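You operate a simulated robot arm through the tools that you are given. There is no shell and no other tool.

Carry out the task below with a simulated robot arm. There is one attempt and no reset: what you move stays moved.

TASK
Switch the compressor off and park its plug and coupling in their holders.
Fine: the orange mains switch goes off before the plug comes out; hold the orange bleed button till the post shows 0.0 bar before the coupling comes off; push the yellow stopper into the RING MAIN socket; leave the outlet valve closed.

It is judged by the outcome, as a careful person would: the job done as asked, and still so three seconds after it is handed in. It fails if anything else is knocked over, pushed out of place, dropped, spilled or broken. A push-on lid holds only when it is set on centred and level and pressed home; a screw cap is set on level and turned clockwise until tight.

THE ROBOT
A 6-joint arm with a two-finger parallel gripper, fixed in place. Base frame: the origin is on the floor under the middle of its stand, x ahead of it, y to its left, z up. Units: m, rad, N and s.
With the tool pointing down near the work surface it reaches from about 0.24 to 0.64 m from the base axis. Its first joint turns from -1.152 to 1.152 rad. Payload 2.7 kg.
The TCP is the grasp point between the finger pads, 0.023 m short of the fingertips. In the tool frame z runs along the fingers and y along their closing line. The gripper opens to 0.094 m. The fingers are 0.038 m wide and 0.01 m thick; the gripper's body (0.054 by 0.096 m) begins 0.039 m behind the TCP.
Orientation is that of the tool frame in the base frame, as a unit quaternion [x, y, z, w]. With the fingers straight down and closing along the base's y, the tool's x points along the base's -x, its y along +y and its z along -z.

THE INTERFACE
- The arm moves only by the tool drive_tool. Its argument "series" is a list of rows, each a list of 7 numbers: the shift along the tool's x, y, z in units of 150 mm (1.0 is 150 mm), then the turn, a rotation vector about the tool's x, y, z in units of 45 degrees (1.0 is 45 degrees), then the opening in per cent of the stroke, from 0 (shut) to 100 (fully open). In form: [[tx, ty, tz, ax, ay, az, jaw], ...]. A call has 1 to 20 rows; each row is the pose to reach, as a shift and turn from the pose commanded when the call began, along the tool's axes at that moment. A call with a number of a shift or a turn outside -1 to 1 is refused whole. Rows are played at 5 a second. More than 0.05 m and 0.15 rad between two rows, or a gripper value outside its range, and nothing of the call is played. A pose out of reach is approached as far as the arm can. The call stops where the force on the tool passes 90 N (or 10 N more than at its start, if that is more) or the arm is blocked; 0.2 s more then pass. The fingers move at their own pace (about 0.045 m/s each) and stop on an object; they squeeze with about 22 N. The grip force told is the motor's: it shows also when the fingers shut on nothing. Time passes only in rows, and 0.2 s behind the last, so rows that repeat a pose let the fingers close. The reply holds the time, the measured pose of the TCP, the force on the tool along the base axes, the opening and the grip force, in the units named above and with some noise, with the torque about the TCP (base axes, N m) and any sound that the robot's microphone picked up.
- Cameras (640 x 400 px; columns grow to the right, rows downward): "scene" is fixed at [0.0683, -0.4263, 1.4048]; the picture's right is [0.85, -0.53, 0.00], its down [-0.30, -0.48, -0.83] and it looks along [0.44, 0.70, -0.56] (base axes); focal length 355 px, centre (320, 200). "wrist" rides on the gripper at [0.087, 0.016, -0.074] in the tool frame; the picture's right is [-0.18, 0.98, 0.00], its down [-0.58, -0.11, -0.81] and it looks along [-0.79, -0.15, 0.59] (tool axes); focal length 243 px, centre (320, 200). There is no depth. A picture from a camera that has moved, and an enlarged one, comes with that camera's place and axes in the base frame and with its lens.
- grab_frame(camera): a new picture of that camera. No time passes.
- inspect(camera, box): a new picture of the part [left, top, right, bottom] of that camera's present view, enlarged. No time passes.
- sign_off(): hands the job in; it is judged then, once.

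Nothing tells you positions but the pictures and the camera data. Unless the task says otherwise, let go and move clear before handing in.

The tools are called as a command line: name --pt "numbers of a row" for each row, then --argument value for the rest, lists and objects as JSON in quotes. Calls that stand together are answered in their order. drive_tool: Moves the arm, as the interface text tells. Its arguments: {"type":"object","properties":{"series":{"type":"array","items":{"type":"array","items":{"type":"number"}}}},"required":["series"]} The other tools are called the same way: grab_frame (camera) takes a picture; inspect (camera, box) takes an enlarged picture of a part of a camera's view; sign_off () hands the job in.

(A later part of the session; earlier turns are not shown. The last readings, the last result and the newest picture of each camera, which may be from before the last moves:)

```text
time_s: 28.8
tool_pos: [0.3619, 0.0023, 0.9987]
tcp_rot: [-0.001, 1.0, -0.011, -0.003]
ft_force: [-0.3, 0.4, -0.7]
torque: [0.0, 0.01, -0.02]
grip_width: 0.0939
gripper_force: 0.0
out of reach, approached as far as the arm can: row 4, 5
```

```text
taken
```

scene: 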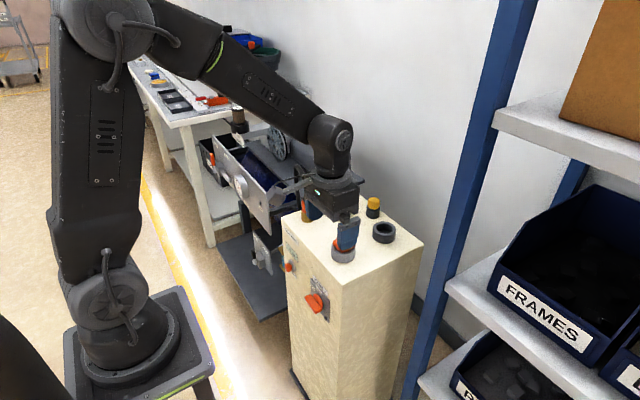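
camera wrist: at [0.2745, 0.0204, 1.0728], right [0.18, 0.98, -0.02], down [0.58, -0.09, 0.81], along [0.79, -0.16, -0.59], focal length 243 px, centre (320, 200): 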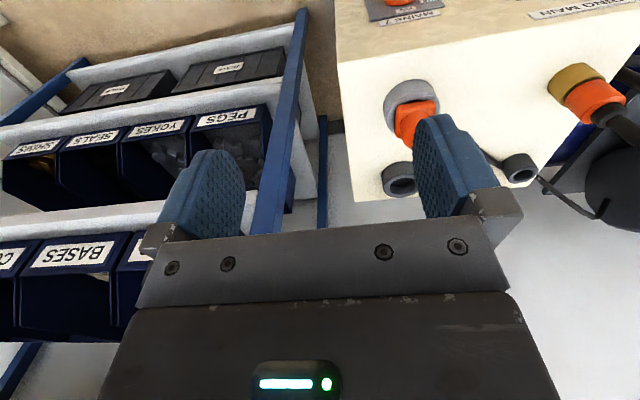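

The wrist is back to a clean vertical. I'll shift to y ≈ 0.15 and slightly higher to view all the sockets and holders on top.

drive_tool --pt "0 0.25 -0.1 -0.014 0 0 100" --pt "0 0.5 -0.2 -0.028 0 0 100" --pt "0 0.75 -0.3 -0.028 0 0 100" --pt "0 0.98 -0.3 -0.028 0 0 100" --pt "0 0.98 -0.3 -0.028 0 0 100"

grab_frame --camera "wrist"

inspect --camera "wrist" --box '[240, 40, 420, 200]'

```text
time_s: 30.0
tool_pos: [0.3606, 0.1514, 1.0397]
tcp_rot: [-0.001, 1.0, 0.001, -0.001]
ft_force: [-1.0, -0.6, -0.1]
torque: [-0.02, 0.02, 0.0]
grip_width: 0.094
gripper_force: 0.1
```

```text
taken
camera wrist: at [0.2737, 0.1671, 1.1147], right [0.18, 0.98, 0.0], down [0.58, -0.11, 0.8], along [0.79, -0.15, -0.59], focal length 243 px, centre (320, 200)
```

wrist: 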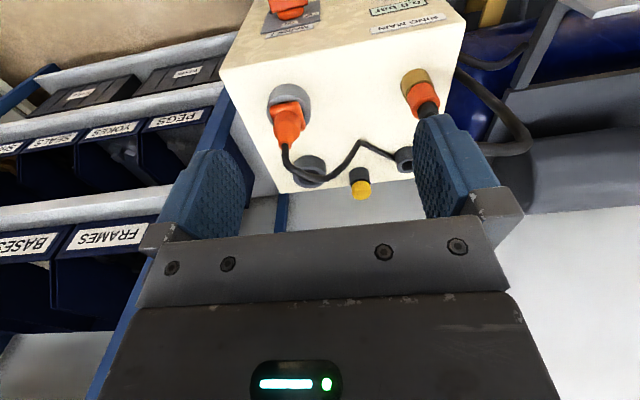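

```text
2.50 times, centred on (330, 120) of wrist
camera zoom: at [0.2737, 0.1671, 1.1147], right [0.18, 0.98, 0.0], down [0.58, -0.11, 0.8], along [0.79, -0.15, -0.59], focal length 606 px, centre (295, 400)
```

zoom: 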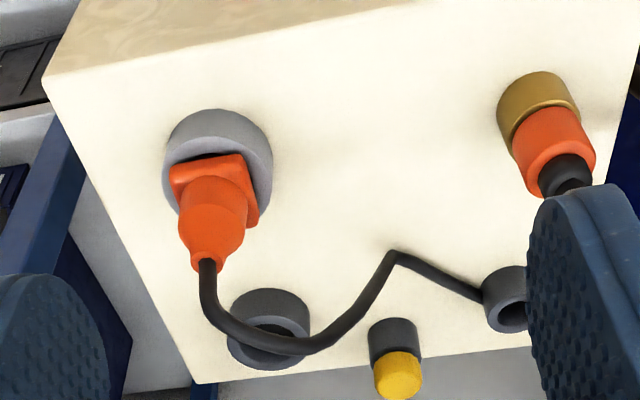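

On top I estimate the following positions:
- **Plug:** about (0.46, 0.09)
- **Plug holder:** about (0.589, 0.088)
- **Coupling:** about (0.46, 0.262)
- **Coupling holder:** about (0.585, 0.255)
- **Stopper:** about (0.623, 0.176)

The post top is at about z 0.80. I'll go closer in front of the plug for a better fix.

drive_tool --pt "0 -0.14 0.2 0 0 0 100" --pt "0 -0.28 0.4 0 0 0 100" --pt "0 -0.409 0.6 0 0 0 100" --pt "0 -0.409 0.6 0 0 0 100"

grab_frame --camera "wrist"

inspect --camera "wrist" --box '[240, 80, 420, 240]'

inspect --camera "scene" --box '[300, 170, 420, 280]'

```text
time_s: 31.0
tool_pos: [0.3624, 0.0896, 0.9486]
tcp_rot: [0.0, 1.0, 0.0, -0.002]
ft_force: [0.4, -0.2, 0.1]
torque: [-0.03, 0.0, 0.0]
grip_width: 0.0941
gripper_force: 0.1
```

```text
taken
camera wrist: at [0.2753, 0.1055, 1.0229], right [0.18, 0.98, 0.0], down [0.58, -0.11, 0.8], along [0.79, -0.15, -0.59], focal length 243 px, centre (320, 200)
```

wrist: 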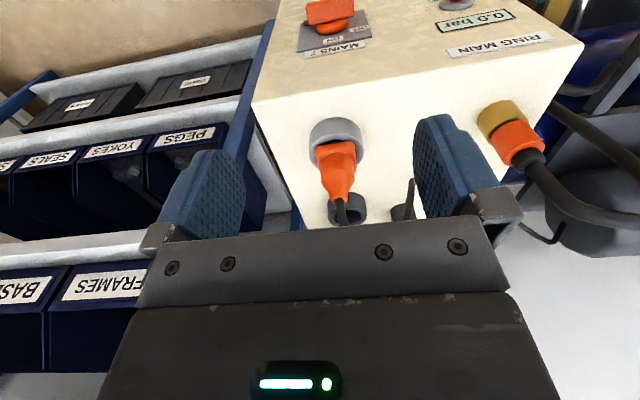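

```text
2.50 times, centred on (330, 160) of wrist
camera zoom: at [0.2753, 0.1055, 1.0229], right [0.18, 0.98, 0.0], down [0.58, -0.11, 0.8], along [0.79, -0.15, -0.59], focal length 606 px, centre (295, 300)
```

zoom: 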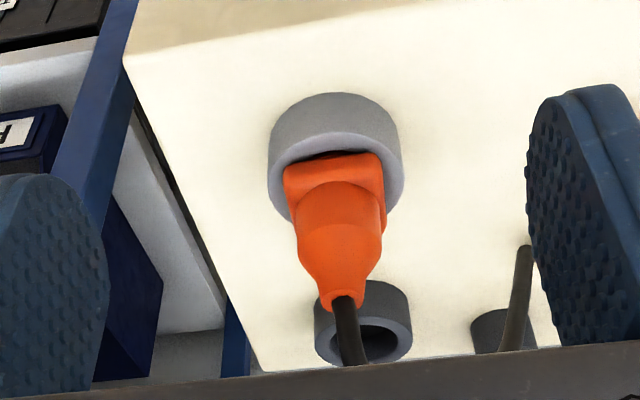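

```text
3.64 times, centred on (360, 225) of scene
camera zoom: at [0.0683, -0.4263, 1.4048], right [0.85, -0.53, 0.0], down [-0.3, -0.48, -0.83], along [0.44, 0.7, -0.56], focal length 1292 px, centre (174, 109)
```

zoom: 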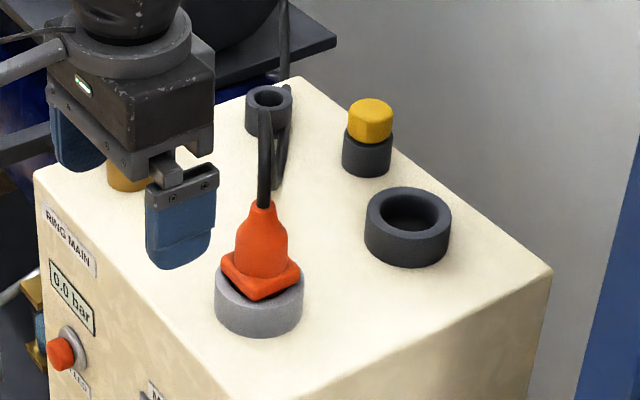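

The plug axis is at about (0.460, 0.089), with its neck top near z 0.887, body diameter about 38 mm and flange top about 0.835. I'll move directly above it with the fingers open and straddling.

drive_tool --pt "-0.16 -0.004 -0.1 0 0 0 100" --pt "-0.32 -0.004 -0.1 0 0 0 100" --pt "-0.48 -0.004 -0.1 0 0 0 100" --pt "-0.651 -0.004 -0.1 0 0 0 100" --pt "-0.651 -0.004 -0.1 0 0 0 100"

grab_frame --camera "wrist"

inspect --camera "scene" --box '[280, 120, 420, 280]'

```text
time_s: 32.2
tool_pos: [0.4571, 0.0917, 0.9657]
tcp_rot: [-0.001, 1.0, 0.001, -0.001]
ft_force: [0.1, 0.1, -0.1]
torque: [0.0, 0.04, 0.04]
grip_width: 0.094
gripper_force: 0.1
```

```text
taken
camera wrist: at [0.3706, 0.1067, 1.0395], right [0.18, 0.98, 0.0], down [0.58, -0.11, 0.8], along [0.79, -0.15, -0.59], focal length 243 px, centre (320, 200)
```

wrist: 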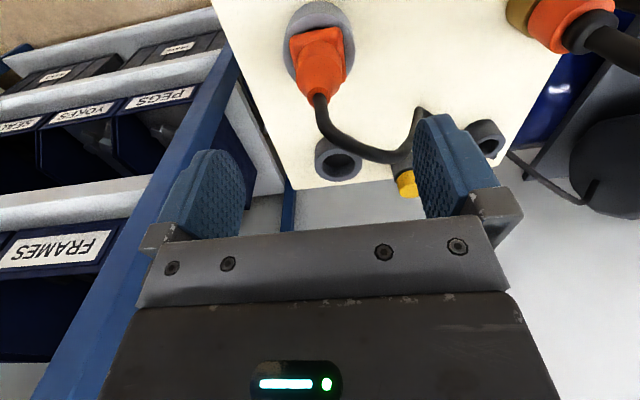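

```text
2.50 times, centred on (350, 200) of scene
camera zoom: at [0.0683, -0.4263, 1.4048], right [0.85, -0.53, 0.0], down [-0.3, -0.48, -0.83], along [0.44, 0.7, -0.56], focal length 888 px, centre (245, 200)
```

zoom: 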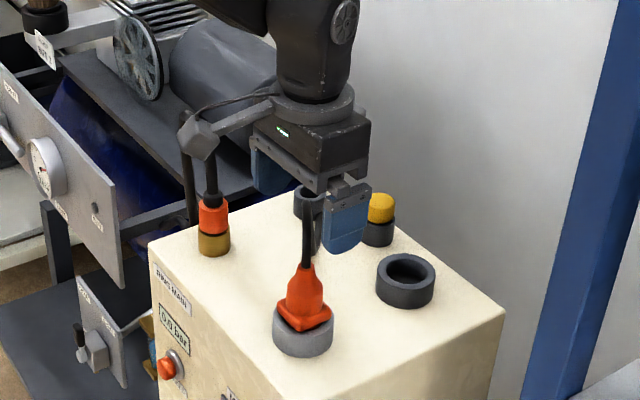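

I'm above the plug with a 3 mm correction needed. I'll descend in stages and watch for contact with the cable.

drive_tool --pt "-0.023 -0.014 0.1 0 0 0 100" --pt "-0.023 -0.014 0.2 0 0 0 100" --pt "-0.023 -0.014 0.3 0 0 0 100" --pt "-0.023 -0.014 0.43 0 0 0 100" --pt "-0.023 -0.014 0.43 0 0 0 100"

grab_frame --camera "wrist"

inspect --camera "scene" --box '[280, 120, 420, 280]'

```text
time_s: 33.4
tool_pos: [0.4615, 0.089, 0.9021]
tcp_rot: [-0.001, 1.0, 0.0, 0.0]
ft_force: [0.2, 0.3, -0.1]
torque: [0.02, -0.01, 0.0]
grip_width: 0.0939
gripper_force: 0.0
```

```text
taken
camera wrist: at [0.3747, 0.1042, 0.9758], right [0.18, 0.98, 0.0], down [0.58, -0.11, 0.8], along [0.79, -0.15, -0.59], focal length 243 px, centre (320, 200)
```

wrist: 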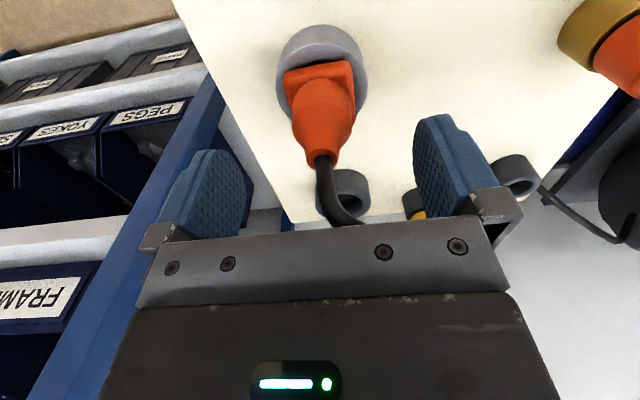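

```text
2.50 times, centred on (350, 200) of scene
camera zoom: at [0.0683, -0.4263, 1.4048], right [0.85, -0.53, 0.0], down [-0.3, -0.48, -0.83], along [0.44, 0.7, -0.56], focal length 888 px, centre (245, 200)
```

zoom: 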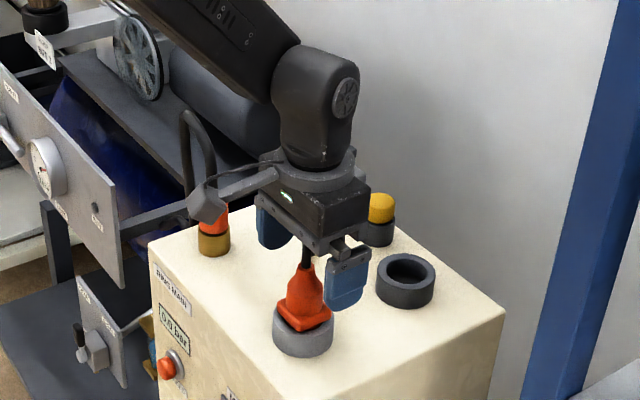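

No contact so far. I'll descend the last 36 mm to grasp height and then close on the plug body.

drive_tool --pt "0 0 0.08 0 0 0 100" --pt "0 0 0.16 0 0 0 100" --pt "0 0 0.24 0 0 0 100" --pt "0 0 0.24 0 0 0 100"

grab_frame --camera "wrist"

inspect --camera "scene" --box '[300, 190, 400, 280]'

```text
time_s: 34.4
tool_pos: [0.4618, 0.0887, 0.8661]
tcp_rot: [0.0, 1.0, 0.0, -0.002]
ft_force: [0.2, -0.5, 0.0]
torque: [-0.03, 0.02, 0.0]
grip_width: 0.094
gripper_force: 0.0
```

```text
taken
camera wrist: at [0.3749, 0.105, 0.9398], right [0.18, 0.98, 0.0], down [0.58, -0.11, 0.8], along [0.79, -0.15, -0.59], focal length 243 px, centre (320, 200)
```

wrist: 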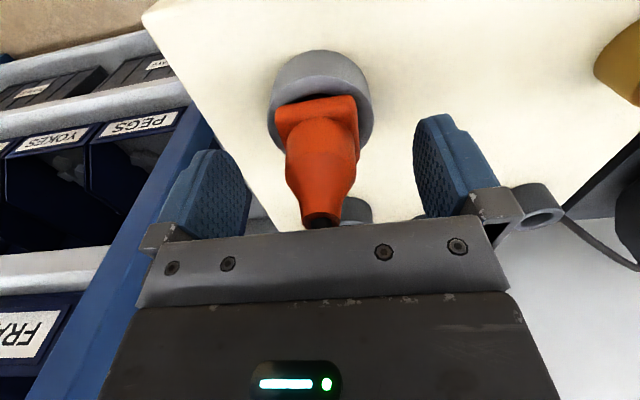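

```text
4.44 times, centred on (350, 235) of scene
camera zoom: at [0.0683, -0.4263, 1.4048], right [0.85, -0.53, 0.0], down [-0.3, -0.48, -0.83], along [0.44, 0.7, -0.56], focal length 1579 px, centre (187, 44)
```

zoom: 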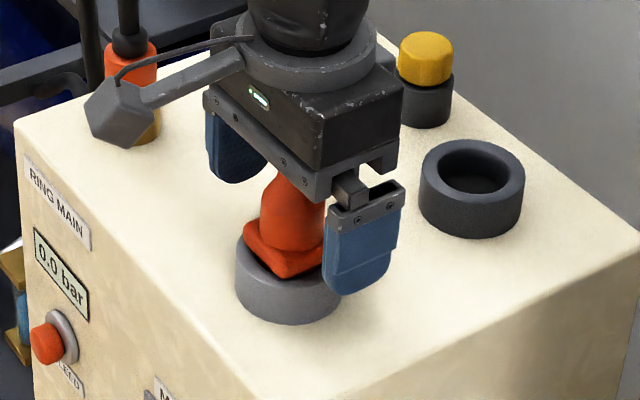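

Everything lines up. Closing on the plug body.

drive_tool --pt "0 0 0 0 0 0 60" --pt "0 0 0 0 0 0 30" --pt "0 0 0 0 0 0 10" --pt "0 0 0 0 0 0 0" --pt "0 0 0 0 0 0 0" --pt "0 0 0 0 0 0 0"

grab_frame --camera "wrist"

inspect --camera "scene" --box '[300, 190, 400, 280]'

```text
time_s: 35.8
tool_pos: [0.4617, 0.0908, 0.8656]
tcp_rot: [0.0, 1.0, 0.001, -0.002]
ft_force: [0.3, 1.4, 0.3]
torque: [0.09, -0.01, 0.04]
grip_width: 0.0353
gripper_force: 22.1
```

```text
taken
camera wrist: at [0.375, 0.1051, 0.94], right [0.18, 0.98, 0.0], down [0.58, -0.11, 0.8], along [0.79, -0.15, -0.59], focal length 243 px, centre (320, 200)
```

wrist: 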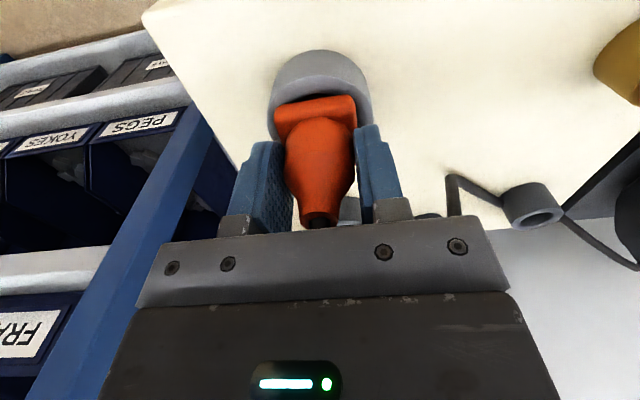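

```text
4.44 times, centred on (350, 235) of scene
camera zoom: at [0.0683, -0.4262, 1.4048], right [0.85, -0.53, 0.0], down [-0.3, -0.48, -0.83], along [0.44, 0.7, -0.56], focal length 1579 px, centre (187, 44)
```

zoom: 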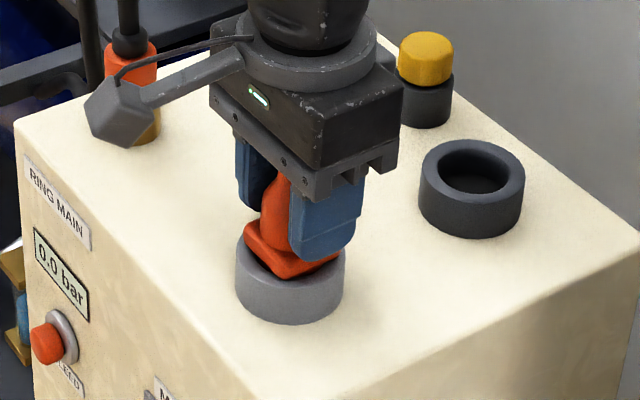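

The plug is gripped at 35 mm. Pulling it straight up slowly.

drive_tool --pt "0 0 -0.03 0 0 0 0" --pt "0 0 -0.06 0 0 0 0" --pt "0 0 -0.1 0 0 0 0" --pt "0 0 -0.15 0 0 0 0" --pt "0 0 -0.2 0 0 0 0" --pt "0 0 -0.27 0 0 0 0" --pt "0 0 -0.34 0 0 0 0" --pt "0 0 -0.4 0 0 0 0" --pt "0 0 -0.4 0 0 0 0"

grab_frame --camera "wrist"

inspect --camera "scene" --box '[280, 150, 420, 280]'

```text
time_s: 37.8
tool_pos: [0.4626, 0.0899, 0.9249]
tcp_rot: [-0.001, 1.0, 0.001, -0.001]
ft_force: [-0.3, 0.4, -0.6]
torque: [0.03, -0.01, -0.02]
grip_width: 0.0352
gripper_force: 22.0
```

```text
taken
camera wrist: at [0.3755, 0.1044, 0.9999], right [0.18, 0.98, 0.0], down [0.58, -0.11, 0.8], along [0.79, -0.15, -0.59], focal length 243 px, centre (320, 200)
```

wrist: 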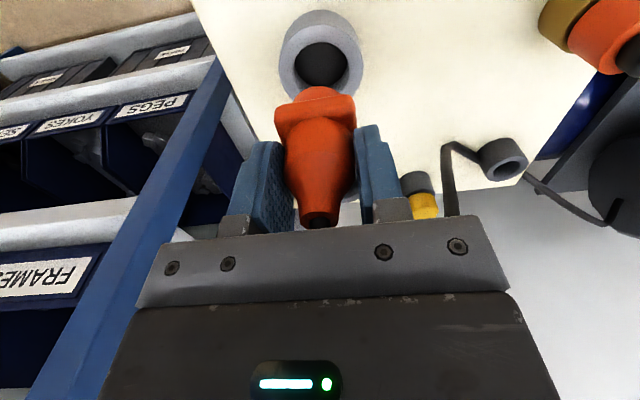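

```text
3.08 times, centred on (350, 215) of scene
camera zoom: at [0.0683, -0.4263, 1.4048], right [0.85, -0.53, 0.0], down [-0.3, -0.48, -0.83], along [0.44, 0.7, -0.56], focal length 1093 px, centre (228, 154)
```

zoom: 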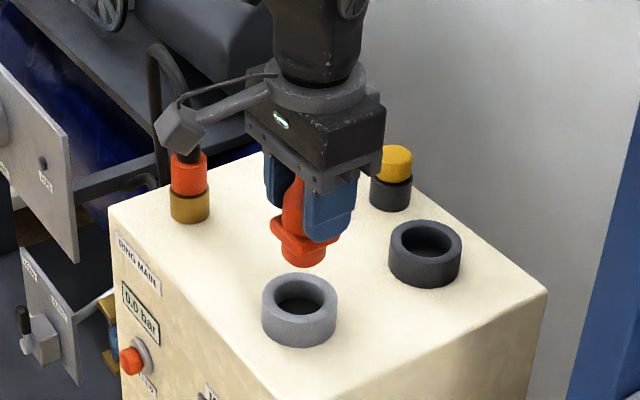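

The plug is out, showing a round skirt below the flange. This view, with the empty socket directly below the plug, is a useful reference for centring over the holder, so I'll zoom on it.

inspect --camera "wrist" --box '[240, 0, 400, 130]'

inspect --camera "scene" --box '[330, 200, 410, 270]'

```text
3.08 times, centred on (320, 65) of wrist
camera zoom: at [0.3755, 0.1044, 0.9999], right [0.18, 0.98, 0.0], down [0.58, -0.11, 0.8], along [0.79, -0.15, -0.59], focal length 746 px, centre (320, 615)
```

zoom: 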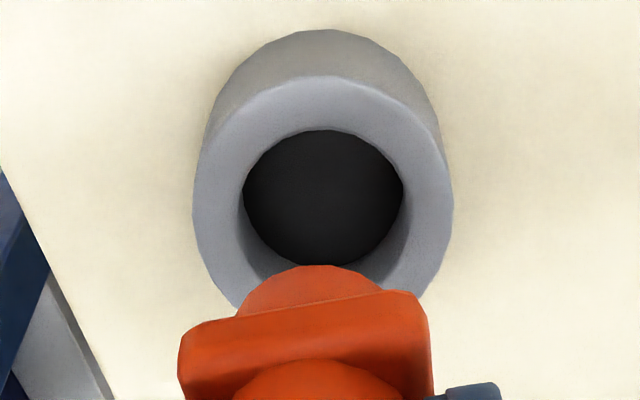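

```text
5.71 times, centred on (370, 235) of scene
camera zoom: at [0.0683, -0.4263, 1.4048], right [0.85, -0.53, 0.0], down [-0.3, -0.48, -0.83], along [0.44, 0.7, -0.56], focal length 2031 px, centre (34, 0)
```

zoom: 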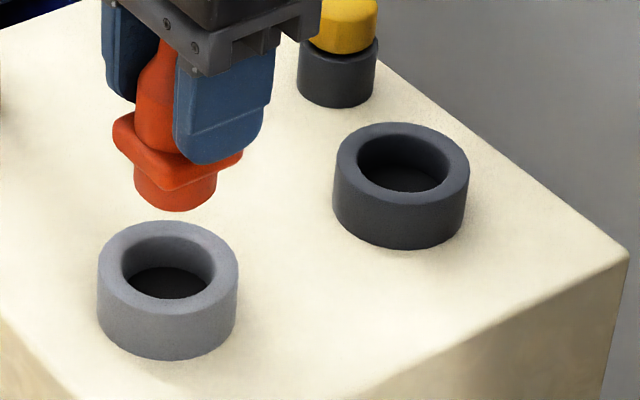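

The reference has the socket rim centred at about (321, 66.6) px with the TCP at z 0.925. I'll lift a bit, carry the plug +128 mm in x to above the large holder, and compare the same view there.

drive_tool --pt "0 0 -0.1 0 0 0 0" --pt "-0.1 0 -0.2 0 0 0 0" --pt "-0.3 0 -0.2 0 0 0 0" --pt "-0.5 0 -0.2 0 0 0 0" --pt "-0.7 0 -0.2 0 0 0 0" --pt "-0.853 -0.01 -0.2 0 0 0 0" --pt "-0.853 -0.01 -0.1 0 0 0 0" --pt "-0.853 -0.01 0 0 0 0 0" --pt "-0.853 -0.01 0 0 0 0 0"

grab_frame --camera "wrist"

inspect --camera "wrist" --box '[240, 0, 400, 130]'

inspect --camera "scene" --box '[300, 130, 440, 270]'

```text
time_s: 39.8
tool_pos: [0.5905, 0.0866, 0.9236]
tcp_rot: [-0.001, 1.0, 0.001, -0.002]
ft_force: [-0.1, 0.3, -0.8]
torque: [0.03, -0.01, -0.03]
grip_width: 0.0351
gripper_force: 21.6
```

```text
taken
camera wrist: at [0.5043, 0.1029, 0.9986], right [0.18, 0.98, 0.0], down [0.58, -0.11, 0.8], along [0.79, -0.15, -0.59], focal length 243 px, centre (320, 200)
```

wrist: 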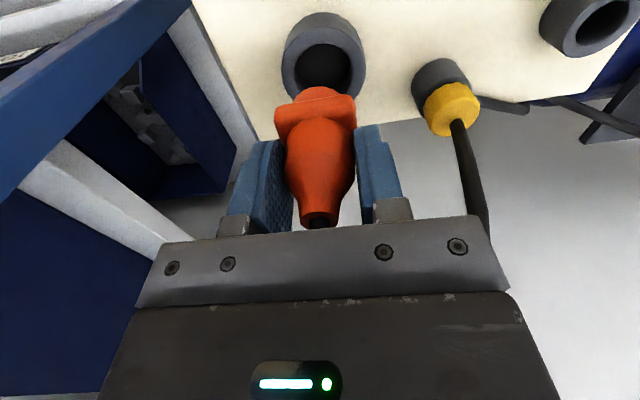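

```text
3.08 times, centred on (320, 65) of wrist
camera zoom: at [0.5043, 0.1029, 0.9986], right [0.18, 0.98, 0.0], down [0.58, -0.11, 0.8], along [0.79, -0.15, -0.59], focal length 746 px, centre (320, 615)
```

zoom: 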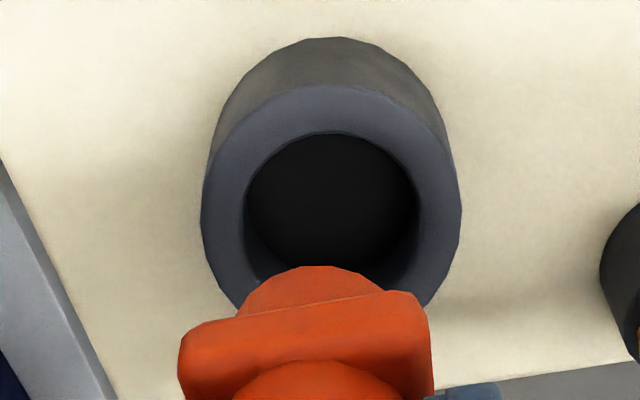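

```text
2.86 times, centred on (370, 200) of scene
camera zoom: at [0.0683, -0.4263, 1.4048], right [0.85, -0.53, 0.0], down [-0.3, -0.48, -0.83], along [0.44, 0.7, -0.56], focal length 1015 px, centre (177, 200)
```

zoom: 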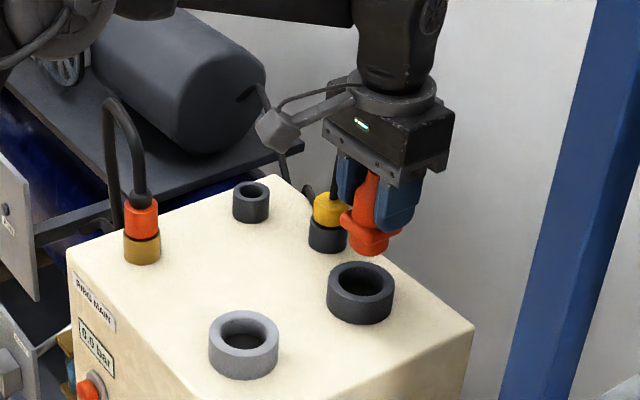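

Compared with the reference, the holder is about 2 mm further in +x and +y. I'll correct for that and lower partway to check entry.

drive_tool --pt "-0.013 0.012 0 0 0 0 0" --pt "-0.013 0.012 0.06 0 0 0 0" --pt "-0.013 0.012 0.12 0 0 0 0" --pt "-0.013 0.012 0.16 0 0 0 0" --pt "-0.013 0.012 0.16 0 0 0 0"

inspect --camera "wrist" --box '[240, 0, 400, 130]'

inspect --camera "scene" --box '[330, 180, 420, 260]'

```text
time_s: 41.0
tool_pos: [0.5914, 0.0897, 0.8998]
tcp_rot: [-0.001, 1.0, 0.001, -0.002]
ft_force: [-0.2, 0.8, -0.9]
torque: [-0.02, -0.01, 0.0]
grip_width: 0.0354
gripper_force: 22.6
```

```text
3.08 times, centred on (320, 65) of wrist
camera zoom: at [0.5052, 0.1052, 0.9739], right [0.18, 0.98, 0.0], down [0.58, -0.11, 0.8], along [0.79, -0.15, -0.59], focal length 746 px, centre (320, 615)
```

zoom: 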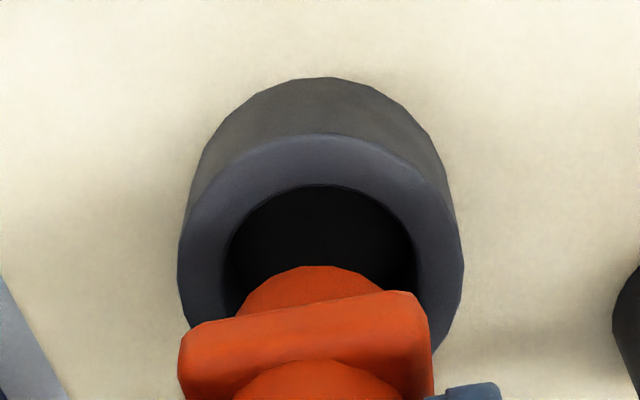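

```text
5.00 times, centred on (375, 220) of scene
camera zoom: at [0.0683, -0.4263, 1.4048], right [0.85, -0.53, 0.0], down [-0.3, -0.48, -0.83], along [0.44, 0.7, -0.56], focal length 1777 px, centre (45, 100)
```

zoom: 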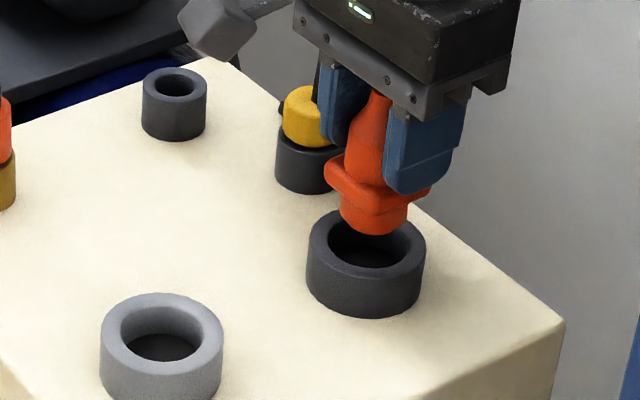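

Centred nicely. I'll lower further until the plug seats at about the same height it had in the socket (TCP z about 0.866).

drive_tool --pt "0 0 0.04 0 0 0 0" --pt "0 0 0.08 0 0 0 0" --pt "0 0 0.12 0 0 0 0" --pt "0 0 0.12 0 0 0 0"

inspect --camera "wrist" --box '[240, 0, 400, 130]'

inspect --camera "scene" --box '[330, 180, 420, 260]'

```text
time_s: 42.0
tool_pos: [0.591, 0.0909, 0.8822]
tcp_rot: [-0.001, 1.0, 0.001, -0.001]
ft_force: [0.7, 0.2, -2.1]
torque: [-0.03, 0.0, 0.02]
grip_width: 0.0354
gripper_force: 22.4
```

```text
3.08 times, centred on (320, 65) of wrist
camera zoom: at [0.5047, 0.1064, 0.9562], right [0.18, 0.98, 0.0], down [0.58, -0.11, 0.8], along [0.79, -0.15, -0.59], focal length 746 px, centre (320, 615)
```

zoom: 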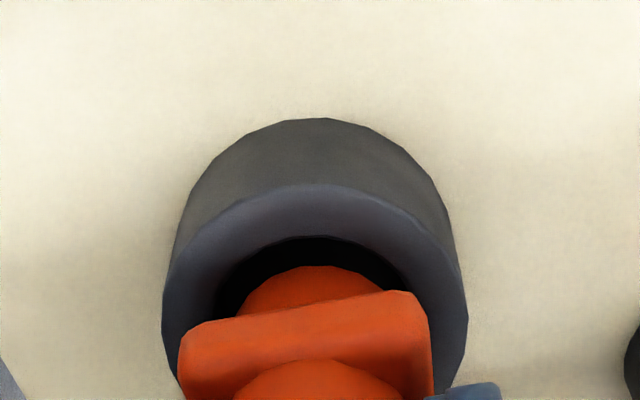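

```text
5.00 times, centred on (375, 220) of scene
camera zoom: at [0.0683, -0.4263, 1.4048], right [0.85, -0.53, 0.0], down [-0.3, -0.48, -0.83], along [0.44, 0.7, -0.56], focal length 1777 px, centre (45, 100)
```

zoom: 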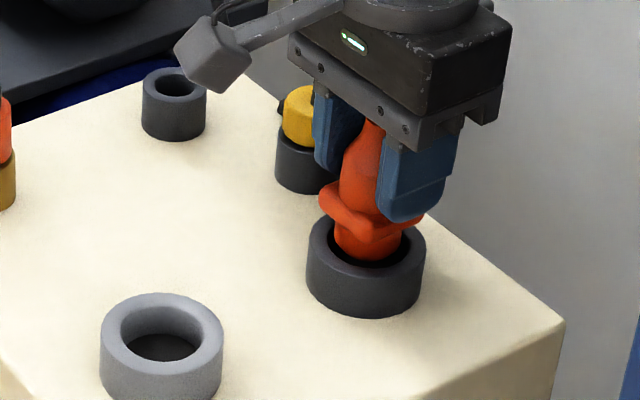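

The skirt is inside the hole with almost no force. Lowering the remaining 16 mm.

drive_tool --pt "0 -0.004 0.03 0 0 0 0" --pt "0 -0.004 0.06 0 0 0 0" --pt "0 -0.004 0.085 0 0 0 0" --pt "0 -0.004 0.108 0 0 0 0" --pt "0 -0.004 0.108 0 0 0 0"

inspect --camera "wrist" --box '[240, 0, 400, 130]'

inspect --camera "scene" --box '[330, 180, 420, 260]'

```text
time_s: 43.2
tool_pos: [0.5934, 0.0888, 0.8653]
tcp_rot: [-0.001, 1.0, 0.001, -0.002]
ft_force: [0.2, -0.5, -1.7]
torque: [0.02, -0.02, 0.01]
grip_width: 0.0351
gripper_force: 22.2
```

```text
3.08 times, centred on (320, 65) of wrist
camera zoom: at [0.5051, 0.1038, 0.9407], right [0.18, 0.98, 0.0], down [0.58, -0.11, 0.8], along [0.79, -0.15, -0.59], focal length 746 px, centre (320, 615)
```

zoom: 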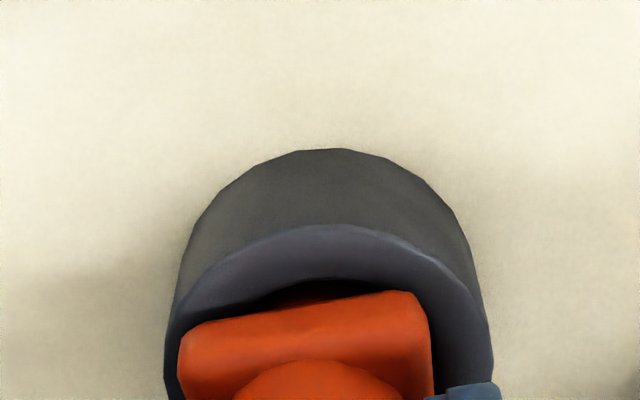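

```text
5.00 times, centred on (375, 220) of scene
camera zoom: at [0.0683, -0.4263, 1.4048], right [0.85, -0.53, 0.0], down [-0.3, -0.48, -0.83], along [0.44, 0.7, -0.56], focal length 1777 px, centre (45, 100)
```

zoom: 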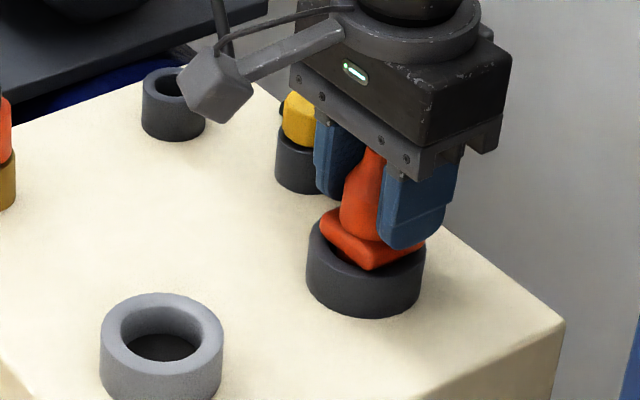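

It looks seated, but with little contact force. I'll press a few millimetres more to confirm it's bottomed.

drive_tool --pt "0 0.004 0.01 0 0 0 0" --pt "0 0.004 0.02 0 0 0 0" --pt "0 0.004 0.03 0 0 0 0" --pt "0 0.004 0.03 0 0 0 0"

inspect --camera "scene" --box '[330, 180, 420, 260]'

```text
time_s: 44.2
tool_pos: [0.5928, 0.089, 0.8654]
tcp_rot: [0.0, 1.0, 0.001, 0.0]
ft_force: [-7.5, -0.8, 28.8]
torque: [-0.24, 0.46, -0.02]
grip_width: 0.0352
gripper_force: 21.5
```

```text
5.00 times, centred on (375, 220) of scene
camera zoom: at [0.0676, -0.4264, 1.4048], right [0.85, -0.53, 0.0], down [-0.3, -0.48, -0.83], along [0.44, 0.7, -0.56], focal length 1777 px, centre (45, 100)
```

zoom: 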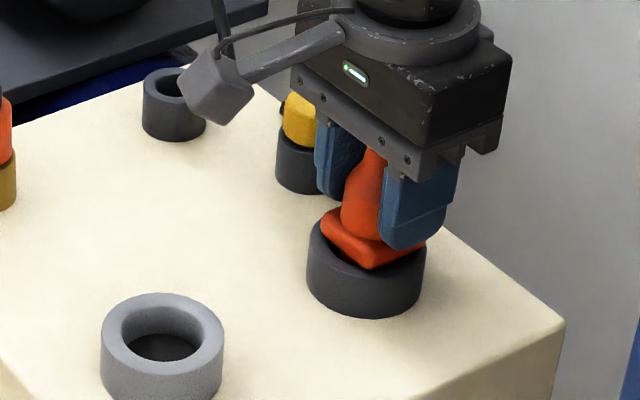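

The contact force rose to 29 N with no further travel, so the plug is fully home. I'll relax the press, open partially (the stopper stands nearby), and rise clear.

drive_tool --pt "0 -0.002 -0.03 0 0 0 0" --pt "0 -0.002 -0.03 0 0 0 30" --pt "0 -0.002 -0.03 0 0 0 60" --pt "0 -0.002 -0.03 0 0 0 60" --pt "0 -0.002 -0.1 0 0 0 60" --pt "0 -0.002 -0.25 0 0 0 60" --pt "0 -0.002 -0.45 0 0 0 60" --pt "0 -0.002 -0.7 0 0 0 60" --pt "0 -0.002 -0.95 0 0 0 60"

grab_frame --camera "wrist"

inspect --camera "scene" --box '[280, 150, 440, 280]'

```text
time_s: 46.2
tool_pos: [0.5911, 0.0879, 1.0039]
tcp_rot: [-0.002, 1.0, 0.002, -0.002]
ft_force: [-0.9, -0.2, -0.6]
torque: [-0.02, -0.03, 0.0]
grip_width: 0.0565
gripper_force: 0.1
```

```text
taken
camera wrist: at [0.5054, 0.1034, 1.0787], right [0.18, 0.98, 0.0], down [0.58, -0.11, 0.8], along [0.79, -0.15, -0.59], focal length 243 px, centre (320, 200)
```

wrist: 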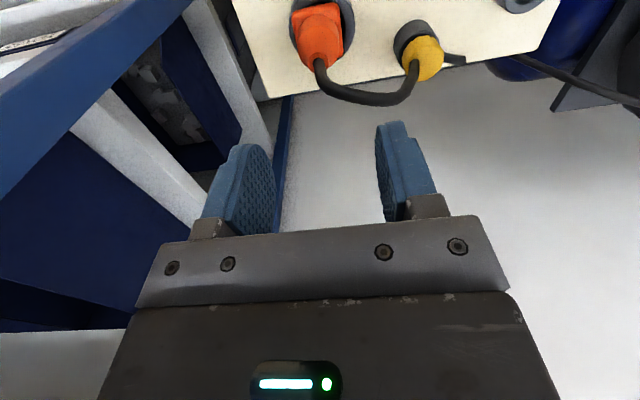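

```text
3.08 times, centred on (360, 215) of scene
camera zoom: at [0.0683, -0.4263, 1.4048], right [0.85, -0.53, 0.0], down [-0.3, -0.48, -0.83], along [0.44, 0.7, -0.56], focal length 1093 px, centre (197, 154)
```

zoom: 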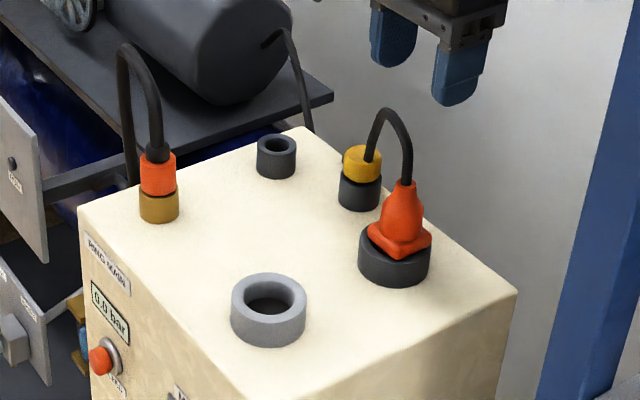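

The plug is parked upright in the large holder and its socket is empty. Next is the coupling, so I'll back out high and take a look at it from in front.

drive_tool --pt "0.15 0.0 -0.15 0 0 0 60" --pt "0.4 0.1 -0.3 0 0 0 80" --pt "0.6 0.2 -0.3 0 0 0 100" --pt "0.8 0.3 -0.3 0 0 0 100" --pt "1.0 0.4 -0.3 0 0 0 100" --pt "1.0 0.4 -0.3 0 0 0 100"

drive_tool --pt "0.2 0.15 0 0 0 0 100" --pt "0.4 0.3 0 0 0 0 100" --pt "0.5 0.5 0.1 0 0 0 100" --pt "0.5 0.7 0.3 0 0 0 100" --pt "0.5 0.76 0.5 0 0 0 100" --pt "0.5 0.76 0.5 0 0 0 100"

grab_frame --camera "wrist"

grab_frame --camera "scene"

```text
time_s: 47.6
tool_pos: [0.4428, 0.1498, 1.0504]
tcp_rot: [-0.001, 1.0, 0.001, -0.001]
ft_force: [-0.2, -0.6, -0.5]
torque: [-0.03, 0.03, -0.04]
grip_width: 0.0939
gripper_force: 0.0
```

```text
time_s: 49.0
tool_pos: [0.3669, 0.261, 0.9748]
tcp_rot: [-0.002, 1.0, 0.001, -0.002]
ft_force: [0.2, 0.2, -0.5]
torque: [0.01, 0.01, 0.02]
grip_width: 0.0941
gripper_force: 0.1
```

```text
taken
camera wrist: at [0.2803, 0.2769, 1.0488], right [0.18, 0.98, 0.0], down [0.58, -0.11, 0.8], along [0.79, -0.15, -0.59], focal length 243 px, centre (320, 200)
```

wrist: 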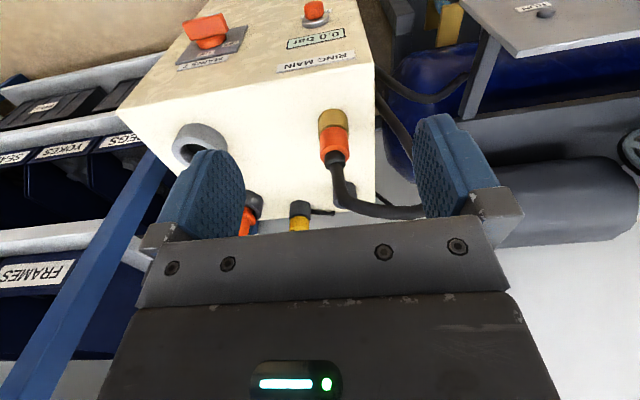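

```text
taken
```

scene: 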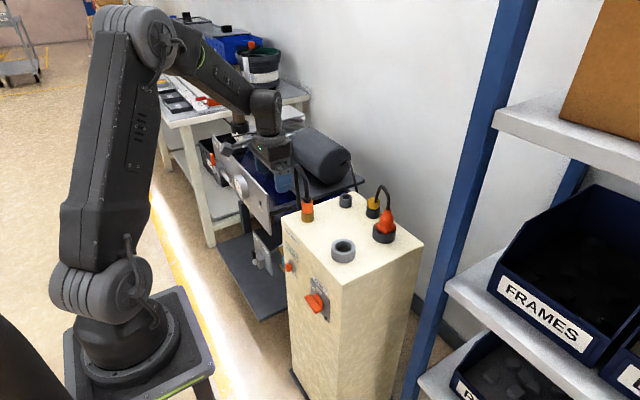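

inspect --camera "wrist" --box '[280, 90, 420, 230]'

inspect --camera "scene" --box '[280, 160, 350, 230]'

```text
2.86 times, centred on (350, 160) of wrist
camera zoom: at [0.2803, 0.2769, 1.0488], right [0.18, 0.98, 0.0], down [0.58, -0.11, 0.8], along [0.79, -0.15, -0.59], focal length 693 px, centre (234, 314)
```

zoom: 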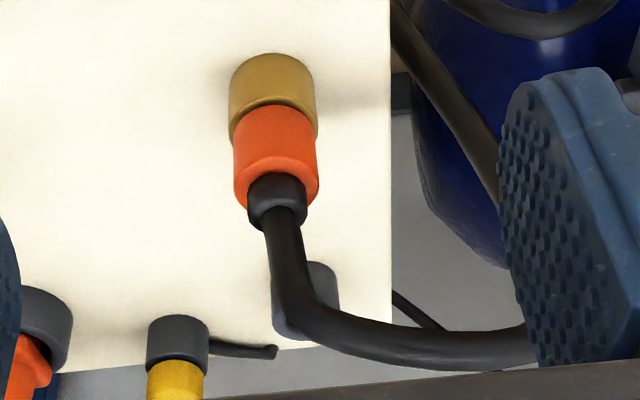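

```text
5.71 times, centred on (315, 195) of scene
camera zoom: at [0.0683, -0.4263, 1.4048], right [0.85, -0.53, 0.0], down [-0.3, -0.48, -0.83], along [0.44, 0.7, -0.56], focal length 2031 px, centre (349, 229)
```

zoom: 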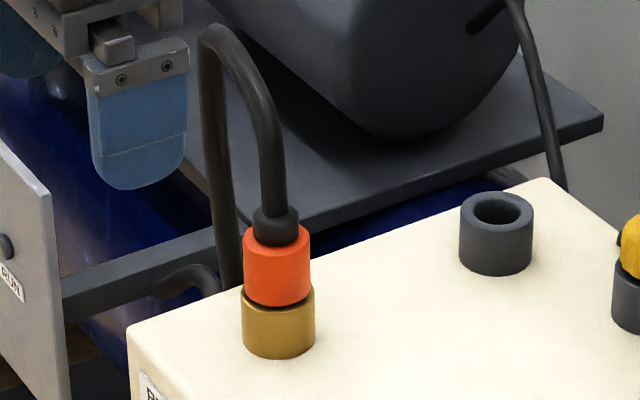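

The coupling axis is at about (0.460, 0.260), with its orange sleeve spanning z 0.829–0.856 and a diameter of about 31 mm. I'll move over it at the present height and check for hose contact.

drive_tool --pt "-0.1 0 0 0 0 0 100" --pt "-0.25 0 0 0 0 0 100" --pt "-0.4 0 0 0 0 0 100" --pt "-0.52 0 0 0 0 0 100" --pt "-0.624 -0.003 0 0 0 0 100" --pt "-0.624 -0.003 0 0 0 0 100"

grab_frame --camera "wrist"

inspect --camera "scene" --box '[260, 130, 370, 240]'

```text
time_s: 50.4
tool_pos: [0.46, 0.2617, 0.9746]
tcp_rot: [0.0, 1.0, 0.0, -0.002]
ft_force: [0.4, 0.0, 0.2]
torque: [0.01, -0.02, 0.01]
grip_width: 0.094
gripper_force: 0.0
```

```text
taken
camera wrist: at [0.3732, 0.2771, 1.0485], right [0.18, 0.98, 0.0], down [0.58, -0.11, 0.8], along [0.79, -0.15, -0.59], focal length 243 px, centre (320, 200)
```

wrist: 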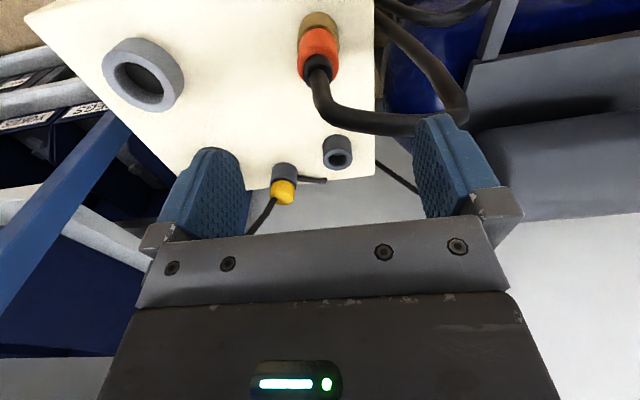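

```text
3.64 times, centred on (315, 185) of scene
camera zoom: at [0.0683, -0.4263, 1.4048], right [0.85, -0.53, 0.0], down [-0.3, -0.48, -0.83], along [0.44, 0.7, -0.56], focal length 1292 px, centre (338, 254)
```

zoom: 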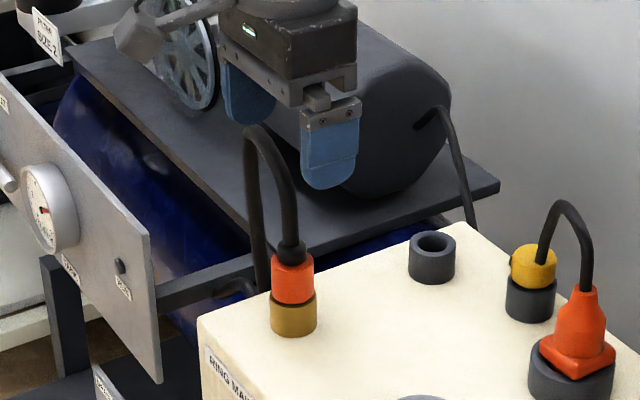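

inspect --camera "wrist" --box '[250, 0, 400, 120]'

inspect --camera "wrist" --box '[260, 110, 380, 210]'

```text
3.33 times, centred on (325, 60) of wrist
camera zoom: at [0.3732, 0.2771, 1.0485], right [0.18, 0.98, 0.0], down [0.58, -0.11, 0.8], along [0.79, -0.15, -0.59], focal length 809 px, centre (303, 667)
```

zoom: 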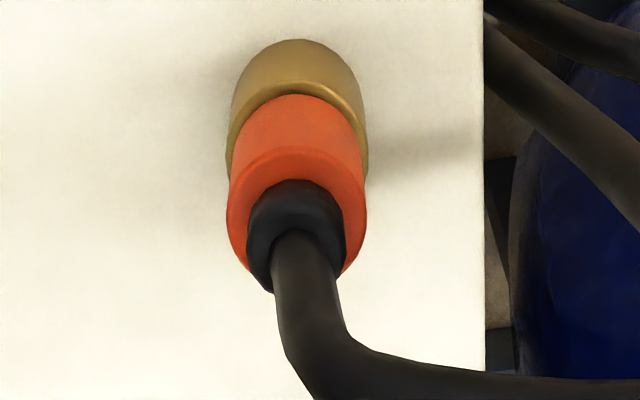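

```text
4.00 times, centred on (320, 160) of wrist
camera zoom: at [0.3732, 0.2771, 1.0485], right [0.18, 0.98, 0.0], down [0.58, -0.11, 0.8], along [0.79, -0.15, -0.59], focal length 970 px, centre (320, 360)
```

zoom: 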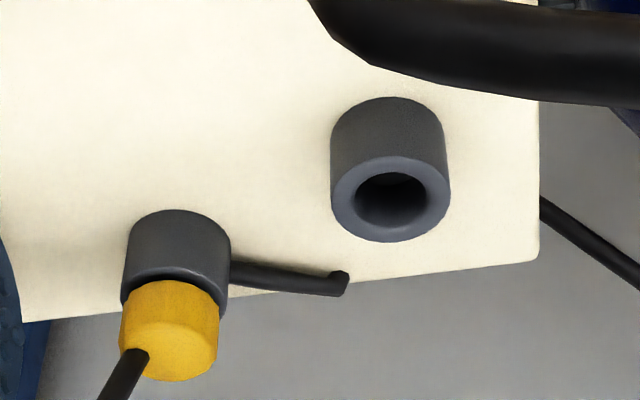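

The coupling is confirmed at (0.460, 0.260). I'll descend in steps while monitoring force.

drive_tool --pt "0 -0.008 0.12 0 0 0 100" --pt "0 -0.008 0.25 0 0 0 100" --pt "0 -0.008 0.38 0 0 0 100" --pt "0 -0.008 0.5 0 0 0 100" --pt "0 -0.008 0.5 0 0 0 100"

grab_frame --camera "wrist"

inspect --camera "scene" --box '[260, 130, 370, 240]'

```text
time_s: 51.6
tool_pos: [0.4589, 0.2623, 0.8986]
tcp_rot: [-0.001, 1.0, 0.001, -0.001]
ft_force: [-0.4, -0.1, -0.4]
torque: [0.01, 0.01, -0.02]
grip_width: 0.0939
gripper_force: 0.1
```

```text
taken
camera wrist: at [0.3717, 0.2768, 0.9744], right [0.18, 0.98, 0.0], down [0.58, -0.11, 0.8], along [0.79, -0.15, -0.59], focal length 243 px, centre (320, 200)
```

wrist: 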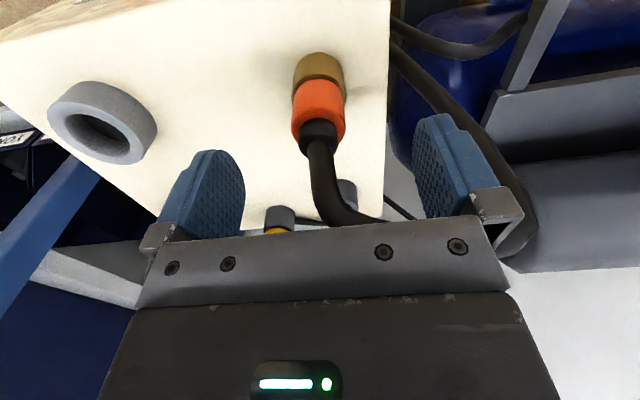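

```text
3.64 times, centred on (315, 185) of scene
camera zoom: at [0.0683, -0.4263, 1.4048], right [0.85, -0.53, 0.0], down [-0.3, -0.48, -0.83], along [0.44, 0.7, -0.56], focal length 1292 px, centre (338, 254)
```

zoom: 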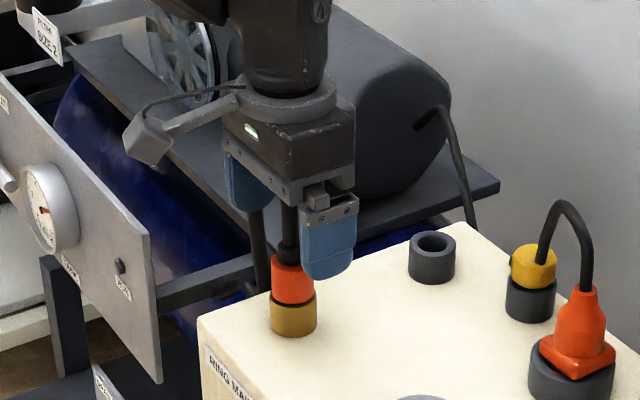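

No hose contact is felt. I'll descend to grasp height and close on the orange sleeve.

drive_tool --pt "-0.006 -0.01 0.09 0 0 0 100" --pt "-0.006 -0.01 0.18 0 0 0 100" --pt "-0.006 -0.01 0.277 0 0 0 100" --pt "-0.006 -0.01 0.277 0 0 0 100"

grab_frame --camera "wrist"

inspect --camera "scene" --box '[270, 170, 350, 240]'

```text
time_s: 52.6
tool_pos: [0.46, 0.2607, 0.8583]
tcp_rot: [-0.001, 1.0, 0.001, -0.001]
ft_force: [1.0, -0.6, 0.9]
torque: [-0.01, -0.03, 0.0]
grip_width: 0.094
gripper_force: 0.1
```

```text
taken
camera wrist: at [0.3732, 0.2757, 0.9334], right [0.18, 0.98, 0.0], down [0.58, -0.11, 0.8], along [0.79, -0.15, -0.59], focal length 243 px, centre (320, 200)
```

wrist: 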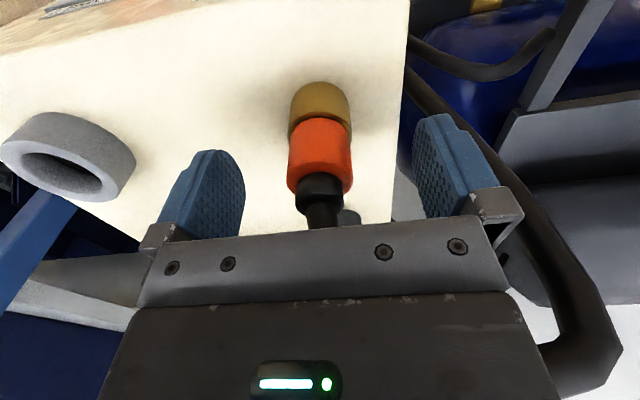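

```text
5.71 times, centred on (310, 205) of scene
camera zoom: at [0.0683, -0.4263, 1.4048], right [0.85, -0.53, 0.0], down [-0.3, -0.48, -0.83], along [0.44, 0.7, -0.56], focal length 2031 px, centre (377, 171)
```

zoom: 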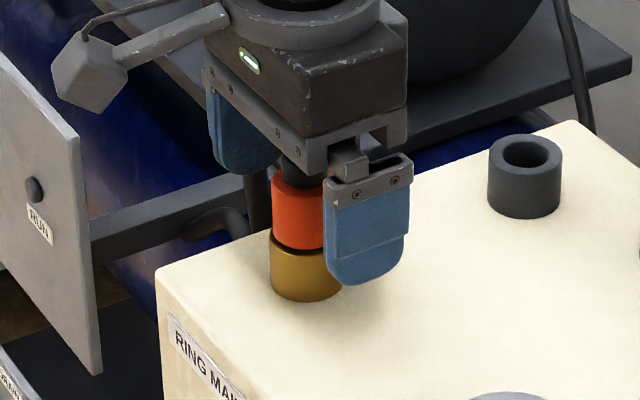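

The fingertips clear the brass by only a few millimetres, so I'll raise 2 mm and close on the sleeve.

drive_tool --pt "0 0 -0.013 0 0 0 70" --pt "0 0 -0.013 0 0 0 40" --pt "0 0 -0.013 0 0 0 15" --pt "0 0 -0.013 0 0 0 0" --pt "0 0 -0.013 0 0 0 0" --pt "0 0 -0.013 0 0 0 0"

grab_frame --camera "wrist"

inspect --camera "scene" --box '[270, 170, 350, 270]'

```text
time_s: 54.0
tool_pos: [0.4607, 0.2593, 0.8609]
tcp_rot: [-0.001, 1.0, 0.001, -0.001]
ft_force: [1.3, 0.6, 0.0]
torque: [0.06, -0.02, 0.0]
grip_width: 0.0311
gripper_force: 21.8
```

```text
taken
camera wrist: at [0.3738, 0.2752, 0.935], right [0.18, 0.98, 0.0], down [0.58, -0.11, 0.8], along [0.79, -0.15, -0.59], focal length 243 px, centre (320, 200)
```

wrist: 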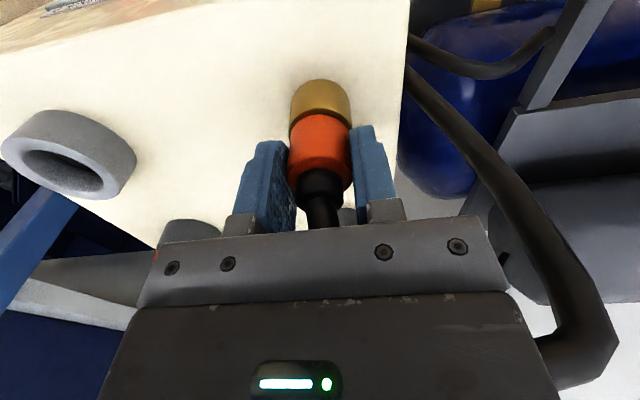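

```text
4.00 times, centred on (310, 220) of scene
camera zoom: at [0.0683, -0.4263, 1.4048], right [0.85, -0.53, 0.0], down [-0.3, -0.48, -0.83], along [0.44, 0.7, -0.56], focal length 1422 px, centre (360, 120)
```

zoom: 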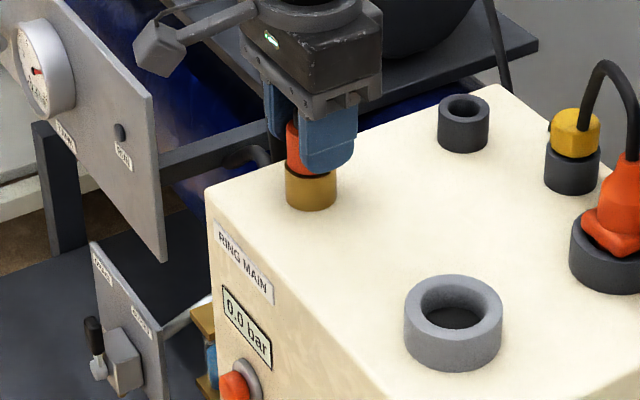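

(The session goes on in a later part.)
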